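You operate a simulated robot arm through the tools that you are given. There is no shell and no other tool.

You are at the controls of a simulated two-armed robot. One attempt, no reset.

## Task
Top up the gearbox oil to the red band with the grade on its plate.
Fine: the winder is locked off. Level inside the band; can back in its spot, filler lid shut again. Set down upright: what you pick out. Where these are worked on the way, their far stop is far enough and under half their travel is too little: filler lid.

The check looks at the end state, three seconds after you hand in, the way a careful person would. Anything else that was tipped, shoved, dropped, spilled or broken makes it a failure. A push-on lid holds only when it is set on centred and level and pressed home; a screw cap is set on level and turned clockwise until tight.

## Robot
Two 6-joint arms with two-finger grippers on one trunk that stands fixed in place. Base frame: the origin is at the foot of the trunk, x ahead of it, y to its left, z up. Readings come in mm, rad, newtons and seconds.
The left shoulder is at [61, 143, 913], the right one opposite. With the tool pointing down near the work surface each hand reaches from about 260 to 700 mm from the base axis, measured 20 degrees to its own side. Payload 2.45 kg a hand.
The tool frame of a hand sits at the grasp point between the pads (the TCP): z along the fingers, y along the line on which they close. The tips reach 26 mm beyond it. The gripper opens to 96 mm; its body begins 69 mm behind the TCP.
Orientation is that of the tool frame in the base frame, as [roll, pitch, yaw] about the fixed x, y, z axes, in that order (R = Rz(yaw) Ry(pitch) Rx(roll)). With the fingers straight down and closing along the base's y, the tool's x points along the base's -x, its y along +y and its z along -z.

## Interface
- The arms move only by the tool arm_command. It takes "left_commands", "right_commands" or both (then of equal length, played together; a hand with none holds still); each is a list of rows, each a list of 7 numbers: the shift along the base's x, y, z in units of 50 mm (1.0 is 50 mm), then the turn, a rotation vector about the base's x, y, z in units of 8 degrees (1.0 is 8 degrees), then the closure, from 0 (fully open) to 1 (shut). In form: [[x, y, z, ax, ay, az, fingers], ...]. A call has 1 to 20 rows; each row shifts and turns the commanded pose from where the row before left it. A call with a number of a shift or a turn outside -1 to 1 is refused whole. Each row takes 0.2 s and may step no farther than 50 mm and 0.15 rad from the row before; otherwise, or with a gripper value out of range, the whole call is refused. A pose out of reach is approached as far as the arm can. The call stops where the force on the tool passes 90 N (or 10 N more than at its start, if that is more) or the arm is blocked; 0.2 s more then pass. Each finger travels about 79.9 mm/s and halts on what it meets, pressing with about 30 N; the grip force reading is that of the motor and also rises with nothing between the fingers. The clock runs only during rows and for 0.2 s after the last one: add rows that do not move to give the fingers time. The reply holds the time, the measured pose of the TCP, the force on the tool along the base axes, the opening and the grip force, in the units named above and with some noise, with the torque about the TCP (base axes, N m) and any sound that the robot's microphone picked up, and new pictures: "views" is both (left out), scene, wrist or none (wrist: the cameras of the hands that moved).
- Cameras (640 x 400 px; columns grow to the right, rows downward): "scene" is now at [134.9, -25.7, 1514.2]; the picture's right is [-0.31, -0.95, 0.00], its down [-0.72, 0.24, -0.65] and it looks along [0.62, -0.20, -0.76] (base axes); focal length 309 px, centre (320, 200). "left" rides on the left gripper at [81, -3, -98] in its tool frame; the picture's right is [0.04, 1.00, 0.00], its down [-0.73, 0.03, -0.68] and it looks along [-0.68, 0.03, 0.73] (tool axes); focal length 256 px, centre (320, 200). "right" rides on the right gripper at [82, 3, -98] in its tool frame; the picture's right is [-0.04, 1.00, 0.00], its down [-0.73, -0.03, -0.68] and it looks along [-0.68, -0.03, 0.73] (tool axes); focal length 256 px, centre (320, 200). There is no depth. A picture from a camera that has moved, and an enlarged one, comes with that camera's place and axes in the base frame and with its lens.
- raise_lower(by): slides the trunk up (or, below 0, down) by that many mm; the arms and the scene camera ride with it, the base frame stays. It gives what a move gives, with no picture.
- pan_tilt(pan, tilt): turns the head with the scene camera to pan (to the left, within 1.501 rad either way) and tilt (down, from -0.506 to 1.204), counted from straight ahead of the robot. It gives what a move gives, and a new picture of the scene camera.
- close_up(camera, box): a new picture of the part [left, top, right, bottom] of that camera's present view, enlarged. The clock stands still meanwhile.
- sign_off(): hands the job in; it is judged then, once.

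Nothing tells you positions but the pictures and the camera data. Unless the task says otherwise, let go and move clear before handing in.

The tools are called as a command line: name --argument value ..., lists and objects as JSON in quotes. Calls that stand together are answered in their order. arm_command: Moves the arms, as the interface text tells. Its arguments: {"type":"object","properties":{"left_commands":{"type":"array"},"right_commands":{"type":"array"},"views":{"type":"string","enum":["both","scene","wrist","none"]}},"required":[]} The other tools are called the same way: raise_lower (by) moves the trunk up or down; pan_tilt (pan, tilt) turns the head that bears the scene camera; close_up (camera, box) takes an enlarged picture of a part of a camera's view; sign_off () hands the job in.

At the start:

```text
t: 0.0
left_tool_pos: [506.2, 19.5, 1222.5]
left_tool_rot: [3.141, 0.0, 3.141]
left_wrist_force: [0.7, -0.1, 0.0]
left_wrist_torque: [-0.02, 0.02, -0.02]
left_opening: 95.9
left_gripper_force: 0.1
right_tool_pos: [387.9, -365.1, 1250.7]
right_tool_rot: [3.141, 0.0, 3.141]
right_wrist_force: [0.0, 0.2, 0.0]
right_wrist_torque: [-0.02, 0.01, 0.01]
right_opening: 96.0
right_gripper_force: 0.0
trunk travel left (down, up): [-538.0, 52.0]
head pan, tilt (commanded): [-0.314, 0.866]
```

scene: 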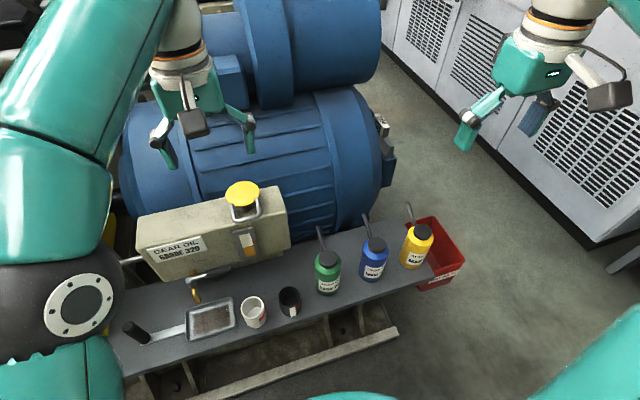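
right: 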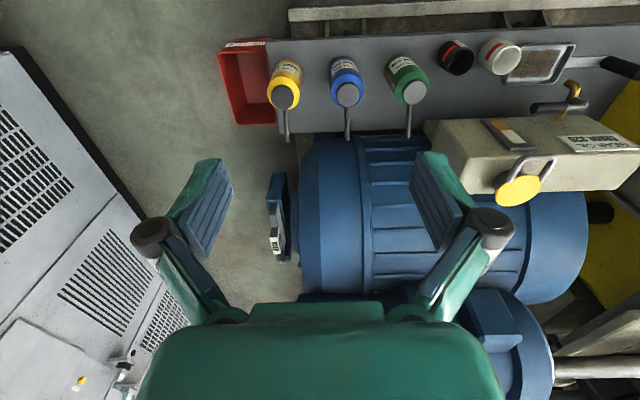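
left: 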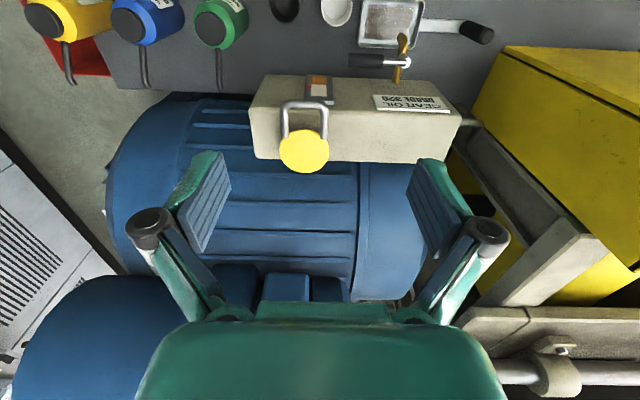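

I see a gearbox with a yellow filler lid, a sight glass and a plate reading "GEAR OIL GRADE 320". Three oil cans (green, blue, yellow) stand on the bench beside two cups and a tray. I'll look closer at the labels and the gauge before I move anything.

close_up --camera "scene" --box '[300, 190, 480, 310]'

close_up --camera "scene" --box '[120, 170, 300, 290]'

close_up --camera "scene" --box '[210, 170, 285, 270]'

close_up --camera "scene" --box '[110, 270, 320, 390]'

close_up --camera "left" --box '[220, 20, 480, 190]'

close_up --camera "right" --box '[210, 20, 450, 150]'

```text
3.33 times, centred on (390, 250) of scene
camera zoom: at [134.9, -25.7, 1514.2], right [-0.31, -0.95, 0.0], down [-0.72, 0.24, -0.65], along [0.62, -0.2, -0.76], focal length 1030 px, centre (87, 33)
```

zoom: 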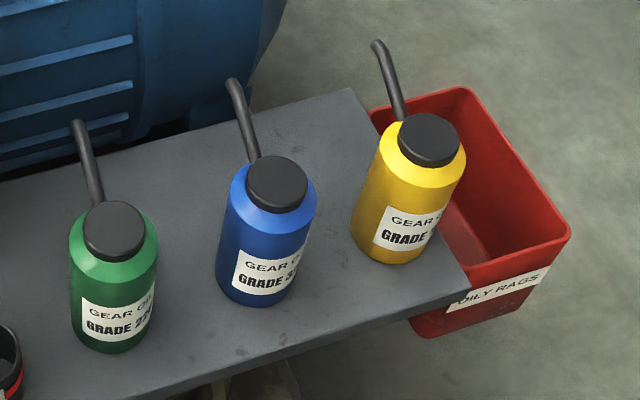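

```text
3.33 times, centred on (210, 230) of scene
camera zoom: at [134.9, -25.7, 1514.2], right [-0.31, -0.95, 0.0], down [-0.72, 0.24, -0.65], along [0.62, -0.2, -0.76], focal length 1030 px, centre (687, 100)
```

zoom: 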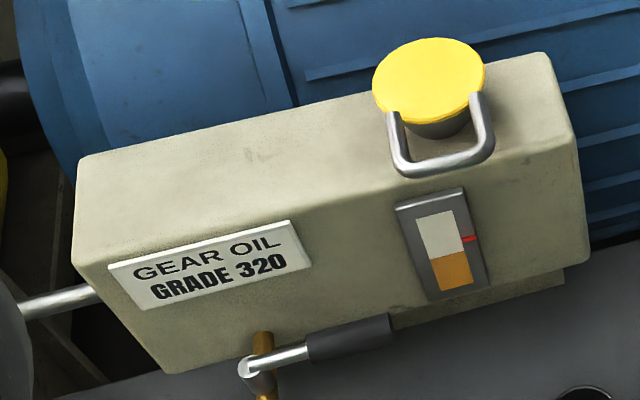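

```text
4.00 times, centred on (248, 220) of scene
camera zoom: at [134.9, -25.7, 1514.2], right [-0.31, -0.95, 0.0], down [-0.72, 0.24, -0.65], along [0.62, -0.2, -0.76], focal length 1236 px, centre (610, 120)
```

zoom: 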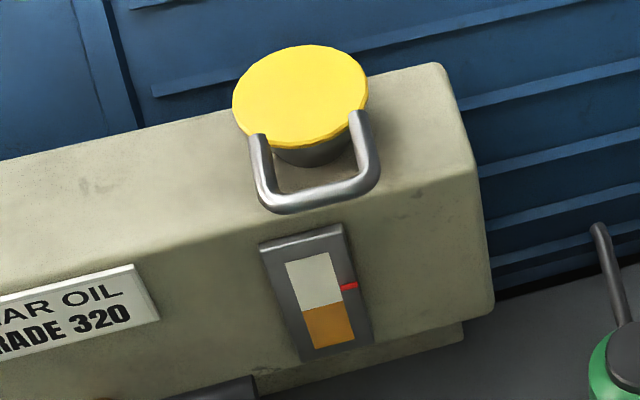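

```text
3.05 times, centred on (215, 330) of scene
camera zoom: at [134.9, -25.7, 1514.2], right [-0.31, -0.95, 0.0], down [-0.72, 0.24, -0.65], along [0.62, -0.2, -0.76], focal length 942 px, centre (640, -196)
```

zoom: 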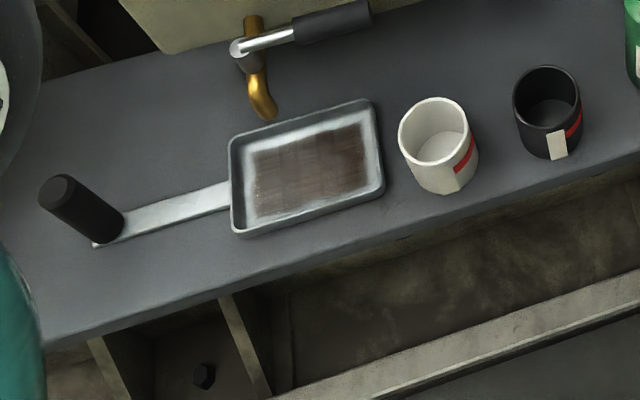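

```text
2.35 times, centred on (350, 105) of left
camera zoom: at [423.1, 15.7, 1319.8], right [-0.04, 1.0, 0.0], down [0.73, 0.03, 0.68], along [0.68, 0.03, -0.73], focal length 602 px, centre (249, 424)
```

zoom: 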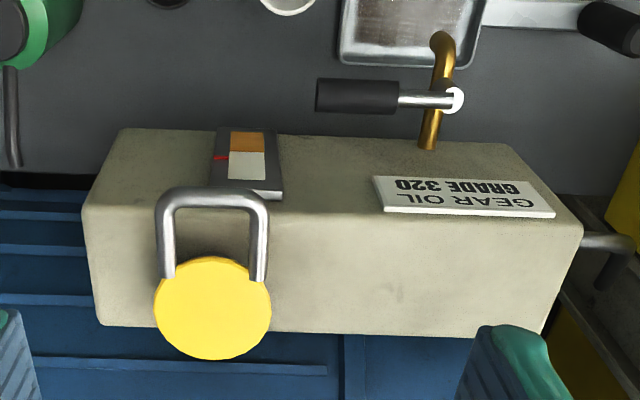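

```text
2.67 times, centred on (330, 85) of right
camera zoom: at [308.7, -360.9, 1348.5], right [0.04, 1.0, 0.0], down [0.73, -0.03, 0.68], along [0.68, -0.03, -0.73], focal length 683 px, centre (293, 507)
```

zoom: 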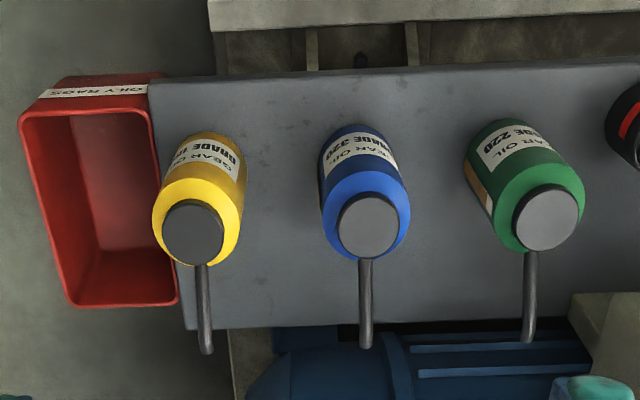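

The plate asks for Grade 320. I'll confirm the can labels at higher zoom, and check the gauge band.

close_up --camera "right" --box '[325, 55, 370, 95]'

close_up --camera "scene" --box '[355, 225, 400, 290]'

close_up --camera "right" --box '[260, 50, 310, 110]'

close_up --camera "scene" --box '[230, 220, 265, 262]'

close_up --camera "left" --box '[260, 60, 350, 180]'

```text
10.00 times, centred on (348, 75) of right
camera zoom: at [308.7, -360.9, 1348.5], right [0.04, 1.0, 0.0], down [0.73, -0.03, 0.68], along [0.68, -0.03, -0.73], focal length 2560 px, centre (45, 1450)
```

zoom: 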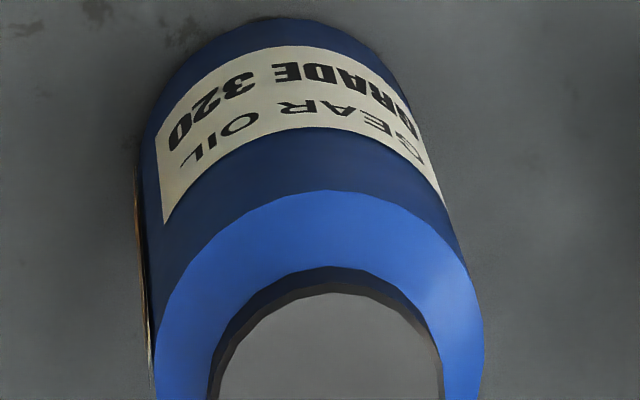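

```text
6.15 times, centred on (378, 258) of scene
camera zoom: at [134.9, -25.7, 1514.2], right [-0.31, -0.95, 0.0], down [-0.72, 0.24, -0.65], along [0.62, -0.2, -0.76], focal length 1902 px, centre (-34, -154)
```

zoom: 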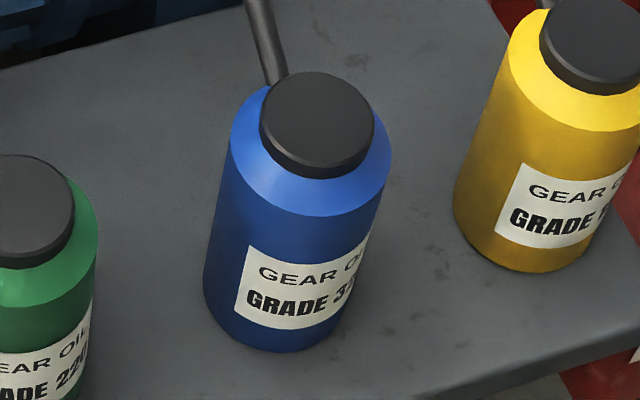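

```text
6.67 times, centred on (285, 80) of right
camera zoom: at [308.7, -360.9, 1348.5], right [0.04, 1.0, 0.0], down [0.73, -0.03, 0.68], along [0.68, -0.03, -0.73], focal length 1707 px, centre (553, 1000)
```

zoom: 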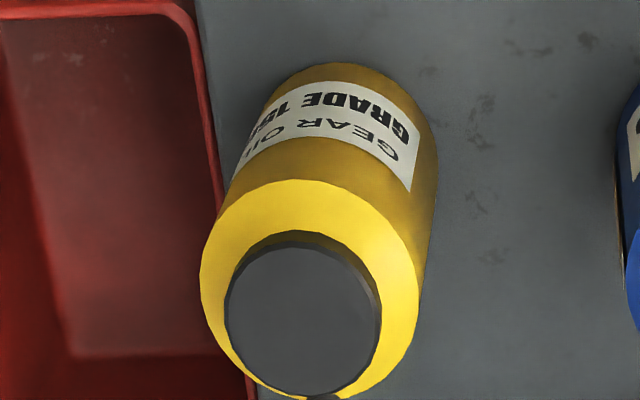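

```text
9.52 times, centred on (248, 241) of scene
camera zoom: at [134.9, -25.7, 1514.2], right [-0.31, -0.95, 0.0], down [-0.72, 0.24, -0.65], along [0.62, -0.2, -0.76], focal length 2943 px, centre (1010, -190)
```

zoom: 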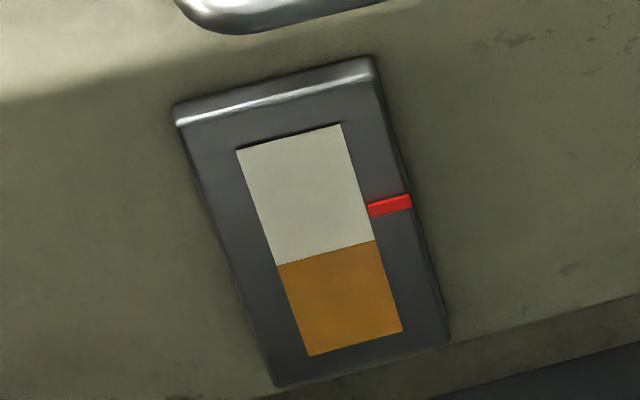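

```text
3.33 times, centred on (305, 120) of left
camera zoom: at [423.1, 15.7, 1319.8], right [-0.04, 1.0, 0.0], down [0.73, 0.03, 0.68], along [0.68, 0.03, -0.73], focal length 853 px, centre (370, 467)
```

zoom: 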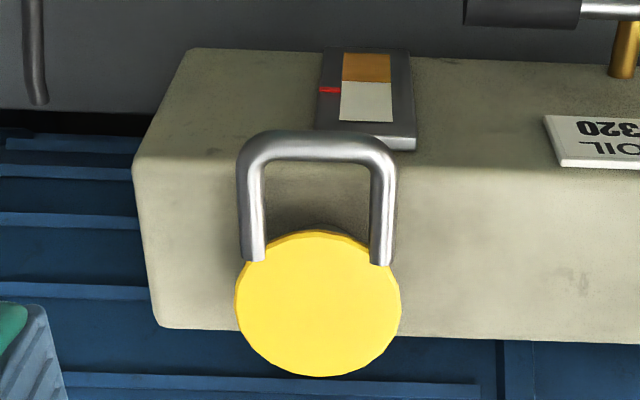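

The blue can is the 320, green is 220 and yellow is a 1xx grade. By triangulation the lid centre is near (626, 0, 998), with its handle bar near (567, 0, 973). The bench top is at z≈650 and the blue can stands near (513, -310). First I'll turn the left hand to point forward with its fingers closing vertically, ready for the lid handle.

arm_command --left_commands '[[-0.05, -0.03, 0, 0, 0, -0.9375, 0], [-0.05, -0.03, 0, 0, 0, -0.9375, 0], [-0.05, -0.03, 0, 0, 0, -0.9375, 0], [-0.05, -0.03, 0, 0, 0, -0.9375, 0], [-0.05, -0.03, 0, 0, 0, -0.9375, 0], [-0.05, -0.03, 0, 0, 0, -0.9375, 0], [-0.05, -0.03, 0, 0, 0, -0.9375, 0], [-0.05, -0.03, 0, 0, 0, -0.9375, 0], [-0.05, -0.03, 0, 0, 0, -0.9375, 0], [-0.05, -0.03, 0, 0, 0, -0.9375, 0], [-0.05, -0.03, 0, 0, 0, -0.9375, 0], [-0.05, -0.03, 0, 0, 0, -0.9375, 0]]' --views "both"

```text
t: 2.6
left_tool_pos: [475.4, 1.5, 1225.5]
left_tool_rot: [3.142, -0.002, 1.569]
left_wrist_force: [0.5, 0.4, -0.2]
left_wrist_torque: [-0.03, -0.02, -0.03]
left_opening: 95.8
left_gripper_force: 0.0
right_tool_pos: [388.9, -365.0, 1249.9]
right_tool_rot: [3.141, 0.0, -3.142]
right_wrist_force: [0.8, 0.5, 0.3]
right_wrist_torque: [0.03, 0.01, 0.03]
right_opening: 96.0
right_gripper_force: 0.0
trunk travel left (down, up): [-538.0, 52.0]
head pan, tilt (commanded): [-0.314, 0.866]
camera scene: at [134.6, -25.6, 1514.3], right [-0.31, -0.95, 0.0], down [-0.72, 0.24, -0.65], along [0.62, -0.2, -0.76], focal length 309 px, centre (320, 200)
camera left: at [470.8, 82.9, 1321.8], right [1.0, 0.04, 0.0], down [0.03, -0.73, 0.68], along [0.02, -0.68, -0.73], focal length 256 px, centre (320, 200)
```

scene: 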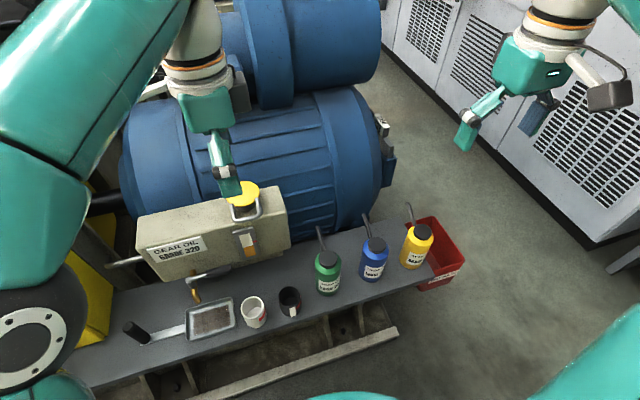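
left: 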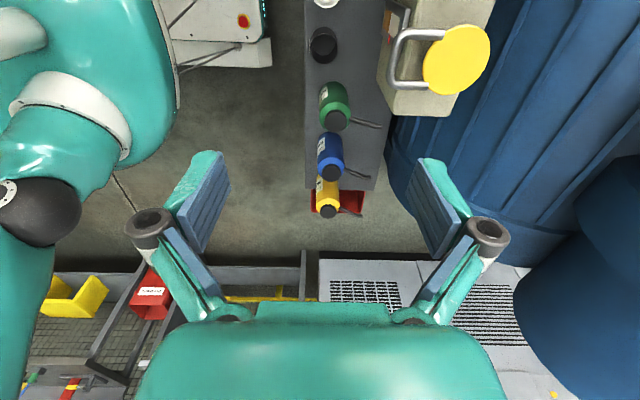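

The hand turned as intended. Next I'll pitch it until it points forward and lower it in front of the handle, staying short of it.

arm_command --left_commands '[[0, 0, -0.3, 0, -0.9375, 0, 0], [0, 0, -0.3, 0, -0.9375, 0, 0], [0, 0, -0.3, 0, -0.9375, 0, 0], [0, 0, -0.3, 0, -0.9375, 0, 0], [0, 0, -0.3, 0, -0.9375, 0, 0], [0, 0, -0.3, 0, -0.9375, 0, 0], [0, 0, -0.3, 0, -0.9375, 0, 0], [0, 0, -0.3, 0, -0.9375, 0, 0], [0, 0, -0.3, 0, -0.9375, 0, 0], [0, 0, -0.3, 0, -0.9375, 0, 0], [0, 0, -0.3, 0, -0.9375, 0, 0], [0, 0, -0.3, 0, -0.9375, 0, 0]]' --views "both"

```text
t: 5.2
left_tool_pos: [476.3, 1.7, 1043.1]
left_tool_rot: [1.569, -0.002, 1.569]
left_wrist_force: [-0.5, -0.4, 0.2]
left_wrist_torque: [0.0, -0.01, 0.03]
left_opening: 95.9
left_gripper_force: 0.0
right_tool_pos: [389.1, -364.6, 1249.0]
right_tool_rot: [-3.141, -0.001, 3.141]
right_wrist_force: [-0.1, -0.1, -0.8]
right_wrist_torque: [0.02, 0.04, -0.02]
right_opening: 95.9
right_gripper_force: 0.1
trunk travel left (down, up): [-538.0, 52.0]
head pan, tilt (commanded): [-0.314, 0.866]
camera scene: at [135.8, -26.1, 1514.2], right [-0.31, -0.95, 0.0], down [-0.73, 0.24, -0.65], along [0.62, -0.2, -0.76], focal length 309 px, centre (320, 200)
camera left: at [377.1, 83.3, 1036.8], right [0.0, 0.04, 1.0], down [-0.68, -0.73, 0.03], along [0.73, -0.68, 0.03], focal length 256 px, centre (320, 200)
```

scene: 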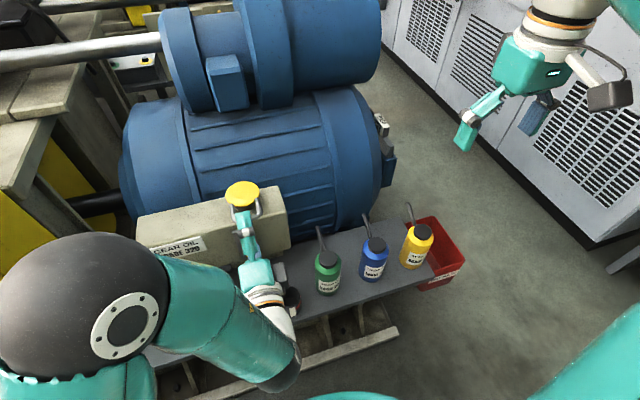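
left: 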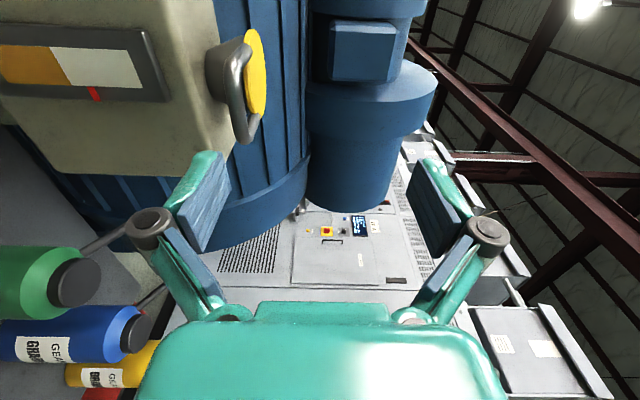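

The left hand now points forward, and its camera sees the lid and handle side-on. I'll enlarge that view.

close_up --camera "left" --box '[190, 20, 280, 160]'

close_up --camera "left" --box '[0, 20, 190, 130]'

close_up --camera "left" --box '[0, 220, 180, 390]'

```text
2.86 times, centred on (235, 90) of left
camera zoom: at [377.1, 83.3, 1036.8], right [0.0, 0.04, 1.0], down [-0.68, -0.73, 0.03], along [0.73, -0.68, 0.03], focal length 731 px, centre (563, 514)
```

zoom: 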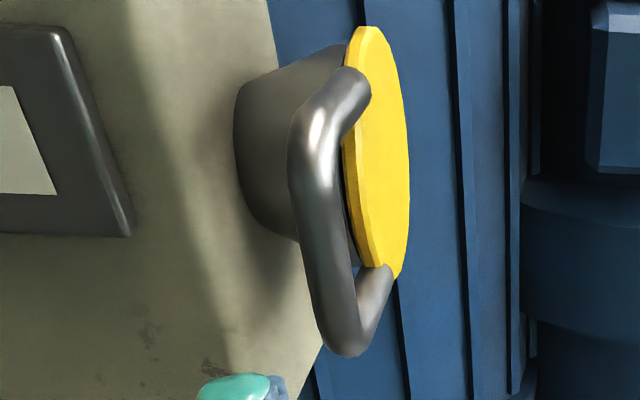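

```text
3.37 times, centred on (95, 75) of left
camera zoom: at [377.1, 83.3, 1036.8], right [0.0, 0.04, 1.0], down [-0.68, -0.73, 0.03], along [0.73, -0.68, 0.03], focal length 862 px, centre (1078, 621)
```

zoom: 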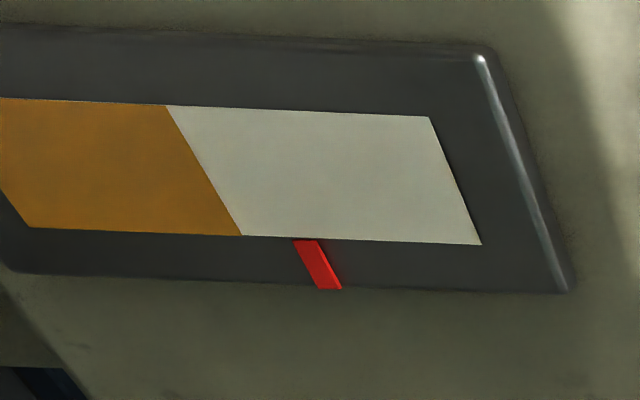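

```text
2.35 times, centred on (90, 305) of left
camera zoom: at [377.1, 83.3, 1036.8], right [0.0, 0.04, 1.0], down [-0.68, -0.73, 0.03], along [0.73, -0.68, 0.03], focal length 602 px, centre (861, -47)
```

zoom: 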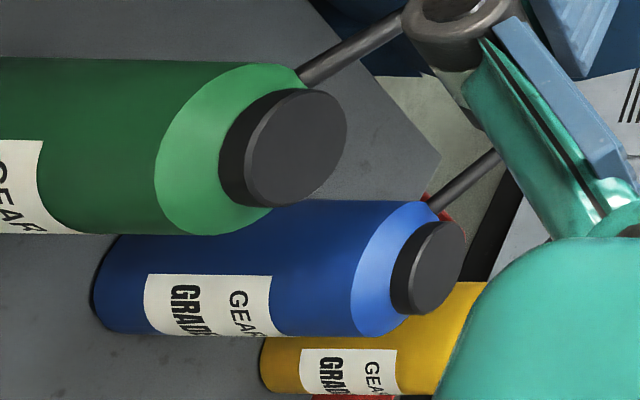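

The side view shows the handle bar near (563, 2, 978), roughly level with the lid and about 40 mm ahead of its edge, so it overhangs the gearbox front. I'll half-close the fingers, drop to bar height and check the alignment.

arm_command --left_commands '[[0, 0, -0.45, 0, 0, 0, 0.5], [0, 0, -0.45, 0, 0, 0, 0.5], [0, 0, -0.4, 0, 0, 0, 0.5], [0, 0, 0, 0, 0, 0, 0.5]]' --views "both"

```text
t: 6.2
left_tool_pos: [480.6, 8.7, 985.7]
left_tool_rot: [1.56, 0.015, 1.593]
left_wrist_force: [0.2, 0.4, 0.4]
left_wrist_torque: [0.02, -0.02, 0.0]
left_opening: 48.1
left_gripper_force: 0.0
right_tool_pos: [389.6, -364.1, 1252.0]
right_tool_rot: [3.141, -0.001, -3.141]
right_wrist_force: [-0.1, 0.6, 0.3]
right_wrist_torque: [0.03, 0.01, 0.0]
right_opening: 96.2
right_gripper_force: 0.0
trunk travel left (down, up): [-538.0, 52.0]
head pan, tilt (commanded): [-0.314, 0.866]
camera scene: at [134.2, -25.5, 1515.0], right [-0.31, -0.95, 0.0], down [-0.72, 0.24, -0.65], along [0.62, -0.2, -0.76], focal length 309 px, centre (320, 200)
camera left: at [379.5, 88.3, 979.4], right [-0.01, 0.05, 1.0], down [-0.66, -0.75, 0.03], along [0.75, -0.66, 0.04], focal length 256 px, centre (320, 200)
```

scene: 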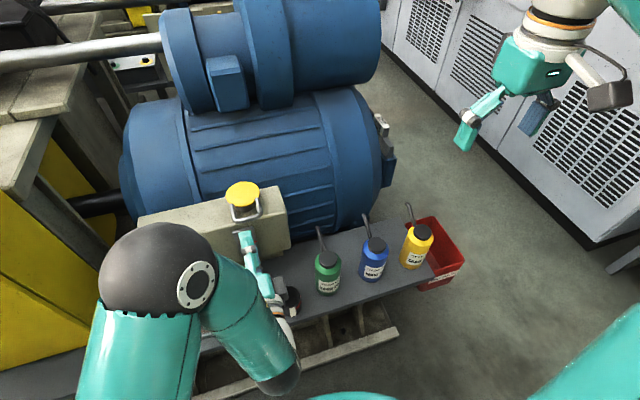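
left: 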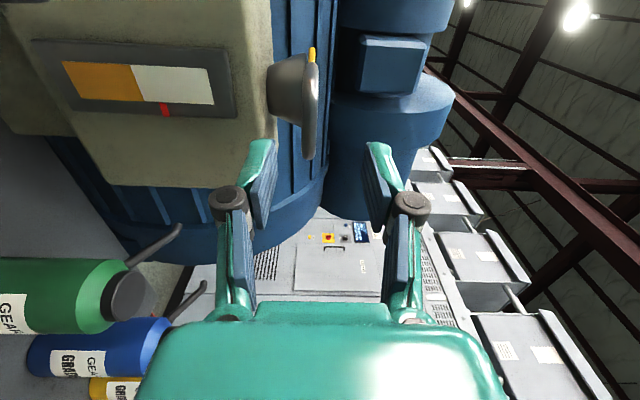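

The arm sits slightly off its commanded pose, probably folded too tightly. Moving forward should free it, so I'll advance partway and re-check.

arm_command --left_commands '[[0.3, 0, 0, 0, 0, 0, 0.5], [0.3, 0, 0, 0, 0, 0, 0.5], [0, 0, 0, 0, 0, 0, 0.5]]' --views "both"

```text
t: 7.0
left_tool_pos: [506.5, 0.9, 977.0]
left_tool_rot: [1.573, -0.002, 1.569]
left_wrist_force: [-0.2, 0.4, 0.4]
left_wrist_torque: [0.0, -0.01, 0.02]
left_opening: 48.0
left_gripper_force: 0.1
right_tool_pos: [389.3, -365.0, 1249.9]
right_tool_rot: [-3.142, 0.002, 3.141]
right_wrist_force: [0.1, -0.1, 0.5]
right_wrist_torque: [0.01, 0.0, -0.02]
right_opening: 96.2
right_gripper_force: 0.0
trunk travel left (down, up): [-538.0, 52.0]
head pan, tilt (commanded): [-0.314, 0.866]
camera scene: at [134.6, -25.9, 1513.9], right [-0.31, -0.95, 0.0], down [-0.72, 0.24, -0.65], along [0.62, -0.2, -0.76], focal length 309 px, centre (320, 200)
camera left: at [408.1, 81.8, 972.5], right [0.0, 0.04, 1.0], down [-0.68, -0.73, 0.03], along [0.73, -0.68, 0.03], focal length 256 px, centre (320, 200)
```

scene: 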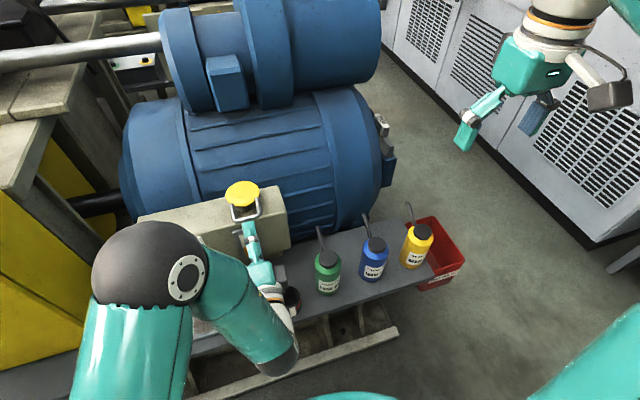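
left: 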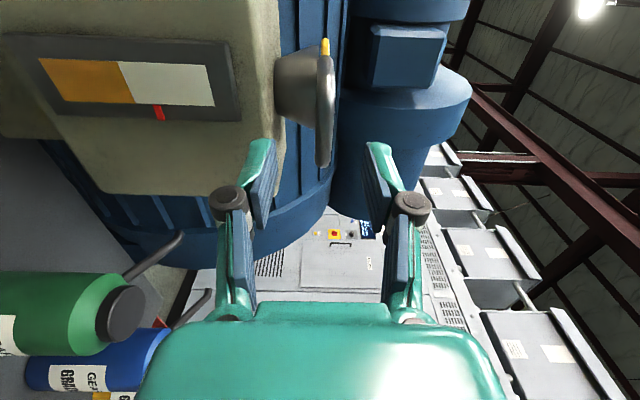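

close_up --camera "left" --box '[230, 20, 410, 200]'

close_up --camera "scene" --box '[200, 170, 300, 290]'

```text
2.22 times, centred on (320, 110) of left
camera zoom: at [408.1, 81.8, 972.5], right [0.0, 0.04, 1.0], down [-0.68, -0.73, 0.03], along [0.73, -0.68, 0.03], focal length 569 px, centre (320, 400)
```

zoom: 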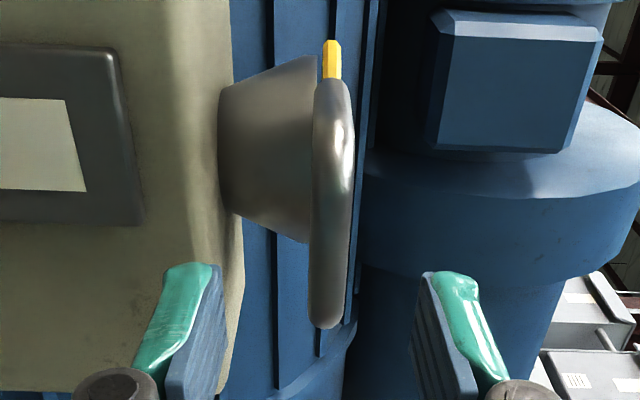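

```text
3.33 times, centred on (250, 230) of scene
camera zoom: at [134.6, -25.9, 1513.9], right [-0.31, -0.95, 0.0], down [-0.72, 0.24, -0.65], along [0.62, -0.2, -0.76], focal length 1030 px, centre (553, 100)
```

zoom: 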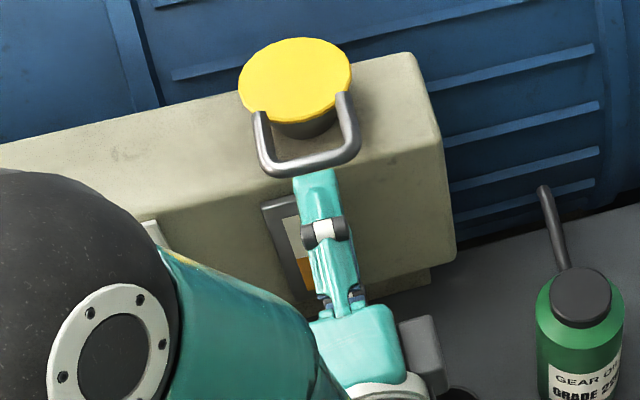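

The handle lies edge-on and level at about z=979–980, with its bar at x≈565, y≈1. I'll rise 2 mm, advance to straddle the bar and then close.

arm_command --left_commands '[[0.3, 0, 0.04, 0, 0, 0, 0.5], [0.3, 0, 0, 0, 0, 0, 0.5], [0.3, 0, 0, 0, 0, 0, 0.5], [0, 0, 0, 0, 0, 0, 0.5]]' --views "both"

```text
t: 8.0
left_tool_pos: [548.6, 0.5, 980.1]
left_tool_rot: [1.573, 0.001, 1.571]
left_wrist_force: [-0.9, 0.0, 0.5]
left_wrist_torque: [-0.02, 0.0, 0.02]
left_opening: 47.9
left_gripper_force: 0.1
right_tool_pos: [388.5, -364.8, 1250.5]
right_tool_rot: [-3.141, 0.0, -3.14]
right_wrist_force: [0.2, 0.2, 0.0]
right_wrist_torque: [-0.02, 0.03, 0.01]
right_opening: 95.8
right_gripper_force: 0.1
trunk travel left (down, up): [-538.0, 52.0]
head pan, tilt (commanded): [-0.314, 0.866]
camera scene: at [134.6, -25.7, 1514.3], right [-0.31, -0.95, 0.0], down [-0.72, 0.24, -0.65], along [0.62, -0.2, -0.76], focal length 309 px, centre (320, 200)
camera left: at [449.7, 82.3, 976.1], right [0.0, 0.04, 1.0], down [-0.68, -0.73, 0.03], along [0.73, -0.68, 0.03], focal length 256 px, centre (320, 200)
```

scene: 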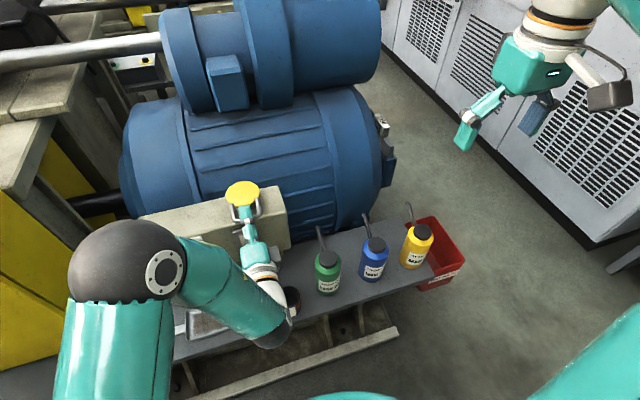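
left: 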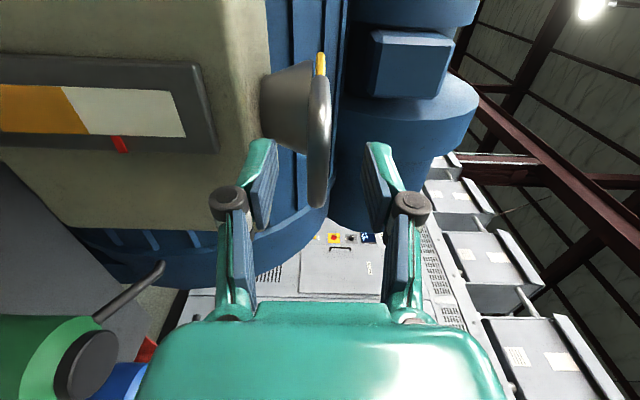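

The fingers straddle the bar, so I'll close on it.

arm_command --left_commands '[[0, 0, 0, 0, 0, 0, 1], [0, 0, 0, 0, 0, 0, 1], [0, 0, 0, 0, 0, 0, 1]]' --views "both"

close_up --camera "left" --box '[220, 30, 420, 230]'

close_up --camera "scene" --box '[200, 160, 300, 260]'

```text
t: 8.8
left_tool_pos: [549.8, 0.8, 981.7]
left_tool_rot: [1.574, 0.001, 1.57]
left_wrist_force: [1.0, -0.6, -1.0]
left_wrist_torque: [0.0, -0.02, 0.01]
left_opening: 10.6
left_gripper_force: 38.2
right_tool_pos: [388.6, -363.7, 1250.7]
right_tool_rot: [-3.141, -0.001, -3.14]
right_wrist_force: [-0.2, -0.9, 0.3]
right_wrist_torque: [-0.01, 0.02, 0.0]
right_opening: 96.1
right_gripper_force: 0.1
trunk travel left (down, up): [-538.0, 52.0]
head pan, tilt (commanded): [-0.314, 0.866]
camera scene: at [135.0, -25.7, 1514.2], right [-0.31, -0.95, 0.0], down [-0.72, 0.24, -0.65], along [0.62, -0.2, -0.76], focal length 309 px, centre (320, 200)
camera left: at [449.8, 82.3, 976.0], right [0.0, 0.04, 1.0], down [-0.68, -0.73, 0.03], along [0.73, -0.68, 0.03], focal length 256 px, centre (320, 200)
```

scene: 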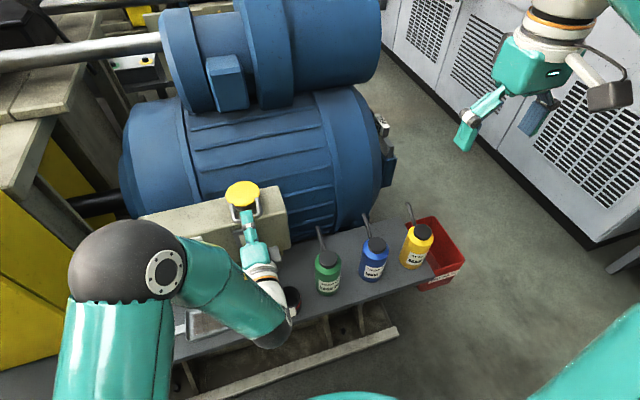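
left: 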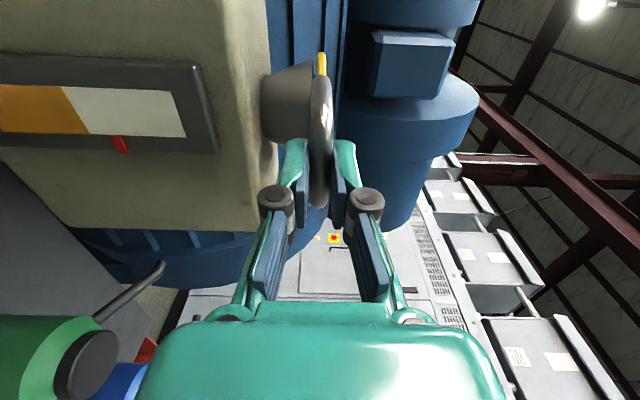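

```text
2.00 times, centred on (320, 130) of left
camera zoom: at [449.8, 82.3, 976.0], right [0.0, 0.04, 1.0], down [-0.68, -0.73, 0.03], along [0.73, -0.68, 0.03], focal length 512 px, centre (320, 340)
```

zoom: 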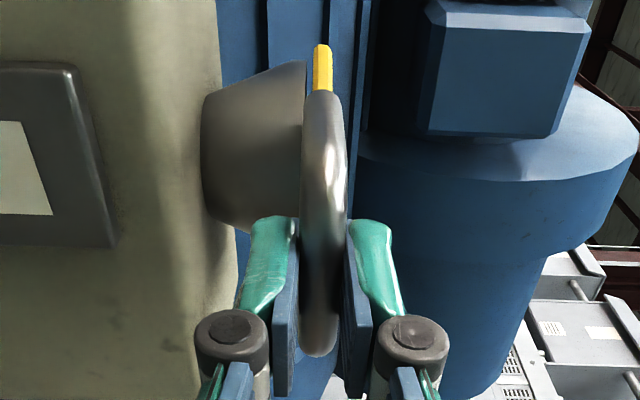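

```text
4.00 times, centred on (250, 210) of scene
camera zoom: at [135.0, -25.7, 1514.2], right [-0.31, -0.95, 0.0], down [-0.72, 0.24, -0.65], along [0.62, -0.2, -0.76], focal length 1236 px, centre (600, 160)
```

zoom: 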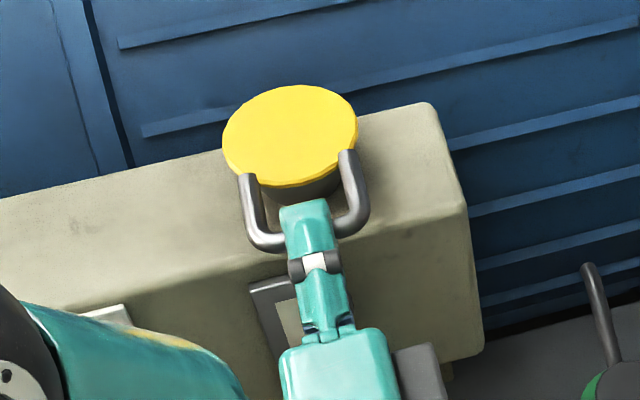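

The bar is gripped at about 10.6 mm opening. I'll test the hinge with a small lift, assuming the axis is at the back of the lid.

arm_command --left_commands '[[0.006, 0, 0.178, 0, 0.5, 0, 1], [0.018, 0, 0.178, 0, 0.5, 0, 1]]' --views "both"

close_up --camera "left" --box '[220, 30, 420, 230]'

close_up --camera "scene" --box '[200, 160, 300, 260]'

```text
t: 9.4
left_tool_pos: [550.6, 1.0, 1000.3]
left_tool_rot: [1.71, 0.0, 1.568]
left_wrist_force: [-1.3, -4.3, 1.2]
left_wrist_torque: [-0.05, -0.16, 0.05]
left_opening: 10.7
left_gripper_force: 38.0
right_tool_pos: [387.8, -365.9, 1249.6]
right_tool_rot: [-3.14, 0.0, 3.141]
right_wrist_force: [0.2, 0.6, -0.2]
right_wrist_torque: [0.04, -0.02, 0.01]
right_opening: 95.8
right_gripper_force: 0.1
trunk travel left (down, up): [-538.0, 52.0]
head pan, tilt (commanded): [-0.314, 0.866]
camera scene: at [134.3, -26.3, 1514.3], right [-0.31, -0.95, 0.0], down [-0.72, 0.24, -0.65], along [0.62, -0.2, -0.76], focal length 309 px, centre (320, 200)
camera left: at [452.2, 82.4, 1008.2], right [0.14, 0.04, 0.99], down [-0.67, -0.73, 0.12], along [0.73, -0.68, -0.08], focal length 256 px, centre (320, 200)
```

scene: 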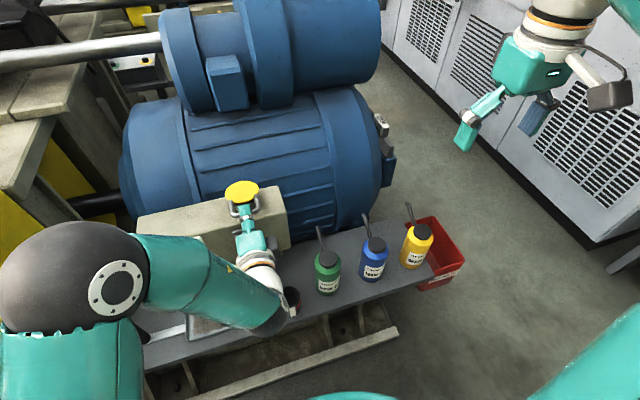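
left: 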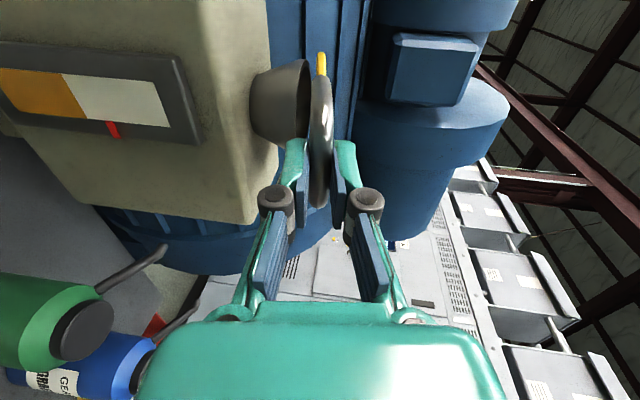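

```text
2.00 times, centred on (320, 130) of left
camera zoom: at [452.2, 82.4, 1008.2], right [0.14, 0.04, 0.99], down [-0.67, -0.73, 0.12], along [0.73, -0.68, -0.08], focal length 512 px, centre (320, 340)
```

zoom: 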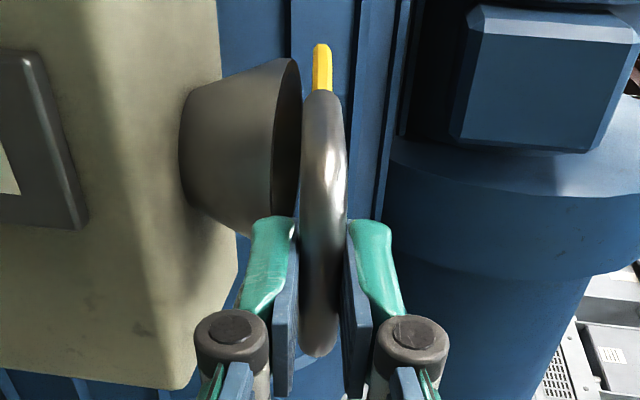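

```text
4.00 times, centred on (250, 210) of scene
camera zoom: at [134.3, -26.3, 1514.3], right [-0.31, -0.95, 0.0], down [-0.72, 0.24, -0.65], along [0.62, -0.2, -0.76], focal length 1236 px, centre (600, 160)
```

zoom: 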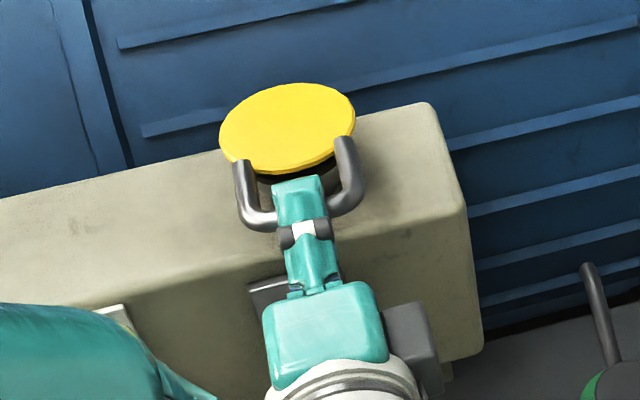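

The lid pivots at its back edge as expected and the forces are small. I'll continue along the arc.

arm_command --left_commands '[[0.074, 0, 0.349, 0, 1, 0, 1], [0.122, 0, 0.336, 0, 1, 0, 1], [0.168, 0, 0.315, 0, 1, 0, 1], [0.21, 0, 0.289, 0, 1, 0, 1]]' --views "both"

```text
t: 10.4
left_tool_pos: [581.4, 0.2, 1064.6]
left_tool_rot: [2.267, 0.0, 1.571]
left_wrist_force: [-5.4, -1.6, 6.0]
left_wrist_torque: [0.38, -0.2, 0.49]
left_opening: 10.6
left_gripper_force: 37.9
right_tool_pos: [386.8, -363.9, 1251.4]
right_tool_rot: [3.14, 0.002, 3.142]
right_wrist_force: [0.1, 0.4, 0.5]
right_wrist_torque: [0.04, 0.02, 0.0]
right_opening: 96.0
right_gripper_force: 0.1
trunk travel left (down, up): [-538.0, 52.0]
head pan, tilt (commanded): [-0.314, 0.866]
camera scene: at [133.0, -26.0, 1514.5], right [-0.31, -0.95, 0.0], down [-0.72, 0.24, -0.65], along [0.62, -0.2, -0.76], focal length 309 px, centre (320, 200)
camera left: at [502.1, 81.5, 1122.6], right [0.64, 0.04, 0.77], down [-0.5, -0.73, 0.46], along [0.58, -0.68, -0.45], focal length 256 px, centre (320, 200)
```

scene: 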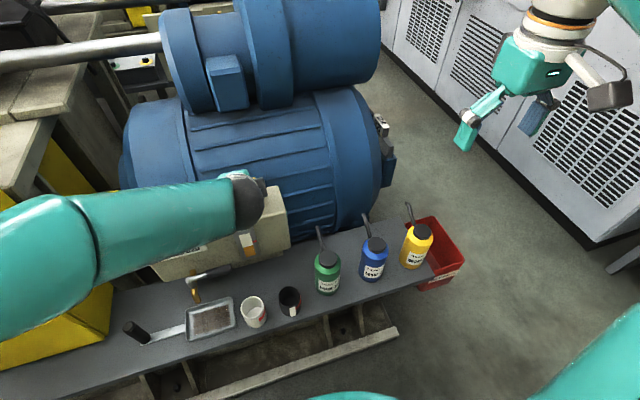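
left: 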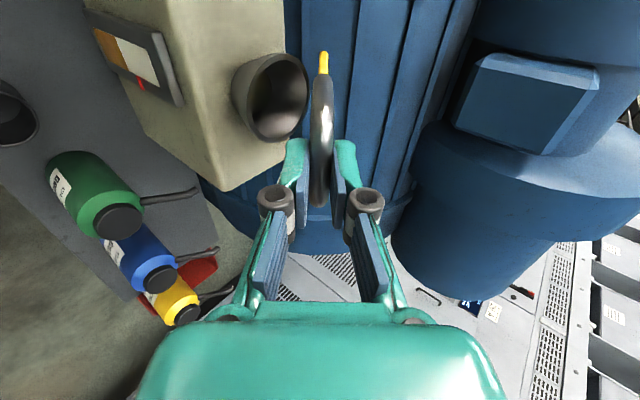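

It's moving cleanly along the arc, about 40° open now. Continuing.

arm_command --left_commands '[[0.248, 0, 0.257, 0, 1, 0, 1], [0.281, 0, 0.22, 0, 1, 0, 1], [0.309, 0, 0.179, 0, 1, 0, 1]]' --views "both"

```text
t: 11.2
left_tool_pos: [622.0, -1.1, 1095.8]
left_tool_rot: [2.689, 0.002, 1.57]
left_wrist_force: [-0.8, -7.8, 5.3]
left_wrist_torque: [0.5, -0.18, 0.3]
left_opening: 10.4
left_gripper_force: 37.9
right_tool_pos: [388.2, -365.4, 1249.4]
right_tool_rot: [3.139, 0.0, 3.141]
right_wrist_force: [-0.5, -0.2, -0.3]
right_wrist_torque: [0.0, 0.04, -0.02]
right_opening: 95.8
right_gripper_force: 0.1
trunk travel left (down, up): [-538.0, 52.0]
head pan, tilt (commanded): [-0.314, 0.866]
camera scene: at [134.0, -26.9, 1514.4], right [-0.31, -0.95, 0.0], down [-0.72, 0.24, -0.65], along [0.62, -0.2, -0.76], focal length 309 px, centre (320, 200)
camera left: at [574.7, 80.9, 1181.6], right [0.9, 0.04, 0.44], down [-0.27, -0.73, 0.62], along [0.34, -0.68, -0.65], focal length 256 px, centre (320, 200)
```

scene: 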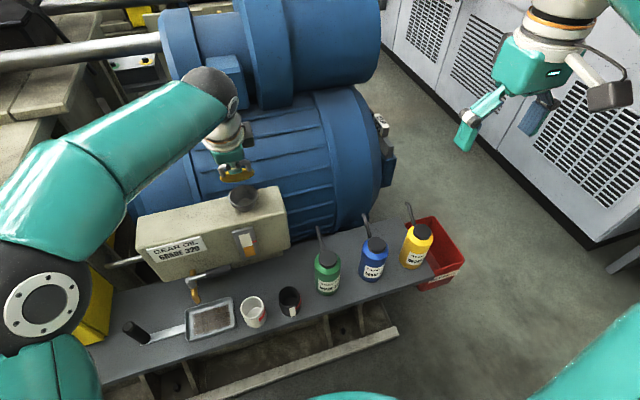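
left: 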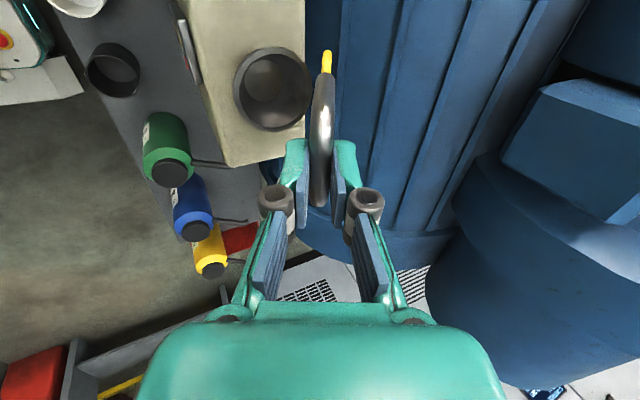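

arm_command --left_commands '[[0.331, 0, 0.134, 0, 1, 0, 1], [0.346, 0, 0.086, 0, 1, 0, 1], [0.355, 0, 0.037, 0, 1, 0, 1]]' --views "both"

```text
t: 12.0
left_tool_pos: [606.0, 6.0, 1080.2]
left_tool_rot: [3.113, 0.004, 1.559]
left_wrist_force: [3.9, -36.7, -3.6]
left_wrist_torque: [-0.43, -0.03, 0.21]
left_opening: 11.0
left_gripper_force: 37.5
left hand out of reach, approached as far as the arm can: row 2, 3
right_tool_pos: [390.3, -370.1, 1247.9]
right_tool_rot: [3.138, -0.002, 3.139]
right_wrist_force: [-0.2, 0.0, -0.1]
right_wrist_torque: [-0.01, 0.01, 0.02]
right_opening: 96.0
right_gripper_force: 0.1
trunk travel left (down, up): [-538.0, 52.0]
head pan, tilt (commanded): [-0.314, 0.866]
camera scene: at [136.6, -31.4, 1513.5], right [-0.31, -0.95, 0.0], down [-0.73, 0.24, -0.65], along [0.61, -0.2, -0.76], focal length 309 px, centre (320, 200)
camera left: at [599.8, 87.9, 1176.5], right [1.0, 0.03, 0.03], down [0.0, -0.73, 0.68], along [0.04, -0.68, -0.73], focal length 256 px, centre (320, 200)
```

scene: 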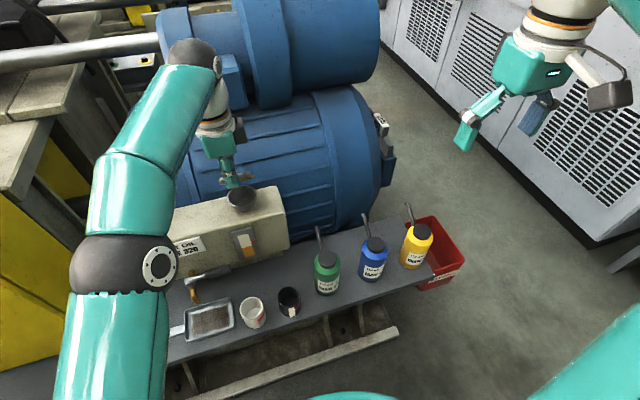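
left: 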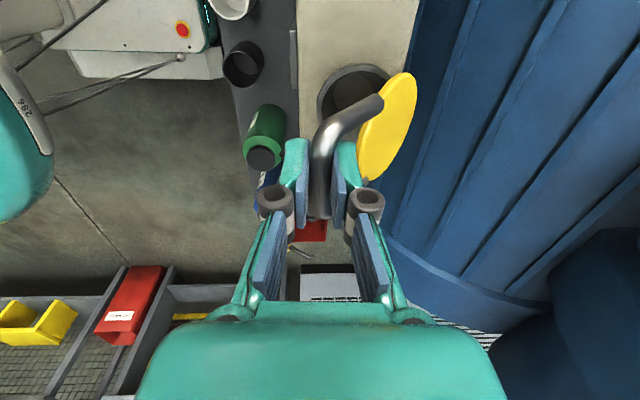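

The arm hit its reach limit with the tool straight down, so it backed off with the lid still held at about 50°. The round bar can pivot in the grip, so I'll bring the tool back to a shallower pitch and keep the wrist closer.

arm_command --left_commands '[[-0.6, 0, -0.2, 0, -1, 0, 1], [-0.6, 0, -0.17, 0, -1, 0, 1], [-0.02, 0, -0.02, 0, -1, 0, 1], [-0.02, 0, -0.02, 0, -1, 0, 1], [-0.02, 0, -0.03, 0, -1, 0, 1]]' --views "both"

```text
t: 13.2
left_tool_pos: [541.2, 16.0, 1061.6]
left_tool_rot: [2.407, 0.001, 1.569]
left_wrist_force: [-0.4, 0.6, -1.1]
left_wrist_torque: [0.03, -0.01, 0.02]
left_opening: 0.0
left_gripper_force: 28.4
right_tool_pos: [388.1, -364.4, 1250.9]
right_tool_rot: [-3.141, -0.001, 3.14]
right_wrist_force: [0.6, -1.2, 0.3]
right_wrist_torque: [0.02, -0.03, -0.02]
right_opening: 95.8
right_gripper_force: 0.0
trunk travel left (down, up): [-538.0, 52.0]
head pan, tilt (commanded): [-0.314, 0.866]
camera scene: at [133.8, -26.2, 1514.4], right [-0.31, -0.95, 0.0], down [-0.72, 0.24, -0.65], along [0.62, -0.2, -0.76], focal length 309 px, centre (320, 200)
camera left: at [472.4, 97.8, 1131.0], right [0.74, 0.04, 0.67], down [-0.43, -0.73, 0.52], along [0.51, -0.68, -0.53], focal length 256 px, centre (320, 200)
```

scene: 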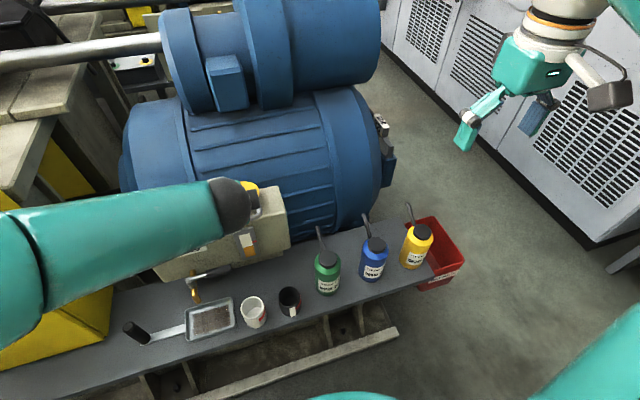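
left: 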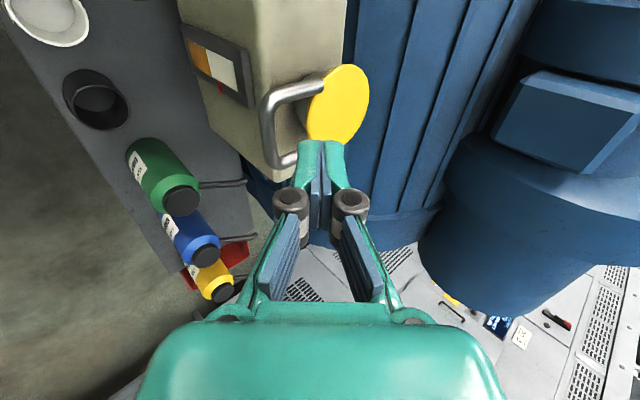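

The bar slipped out. After an out-of-reach row the commanded pose evidently resets to where the arm actually is. I'll check the lid's state before trying again.

close_up --camera "left" --box '[180, 20, 400, 200]'

close_up --camera "scene" --box '[200, 150, 300, 260]'

```text
2.22 times, centred on (290, 110) of left
camera zoom: at [472.4, 97.8, 1131.0], right [0.74, 0.04, 0.67], down [-0.43, -0.73, 0.52], along [0.51, -0.68, -0.53], focal length 569 px, centre (387, 400)
```

zoom: 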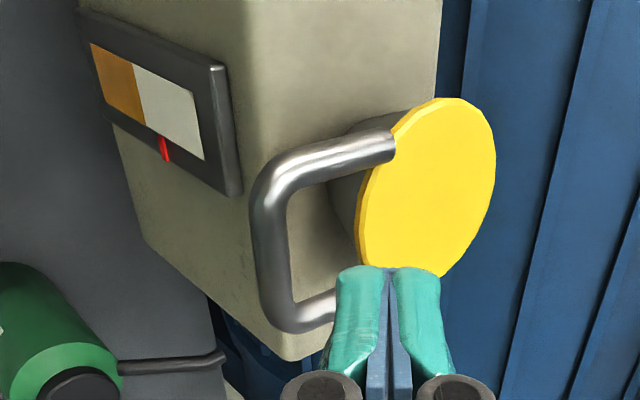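

```text
3.64 times, centred on (250, 205) of scene
camera zoom: at [133.8, -26.2, 1514.4], right [-0.31, -0.95, 0.0], down [-0.72, 0.24, -0.65], along [0.62, -0.2, -0.76], focal length 1124 px, centre (574, 182)
```

zoom: 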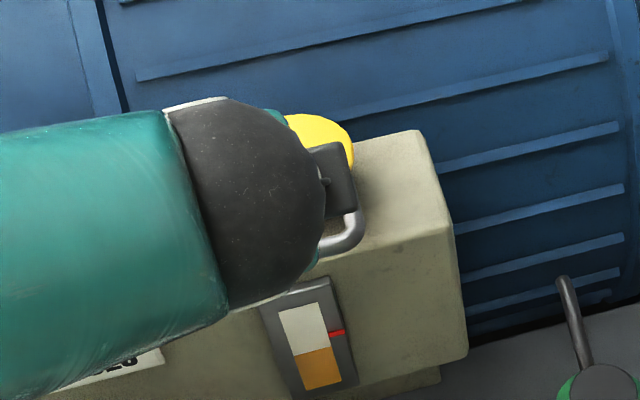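

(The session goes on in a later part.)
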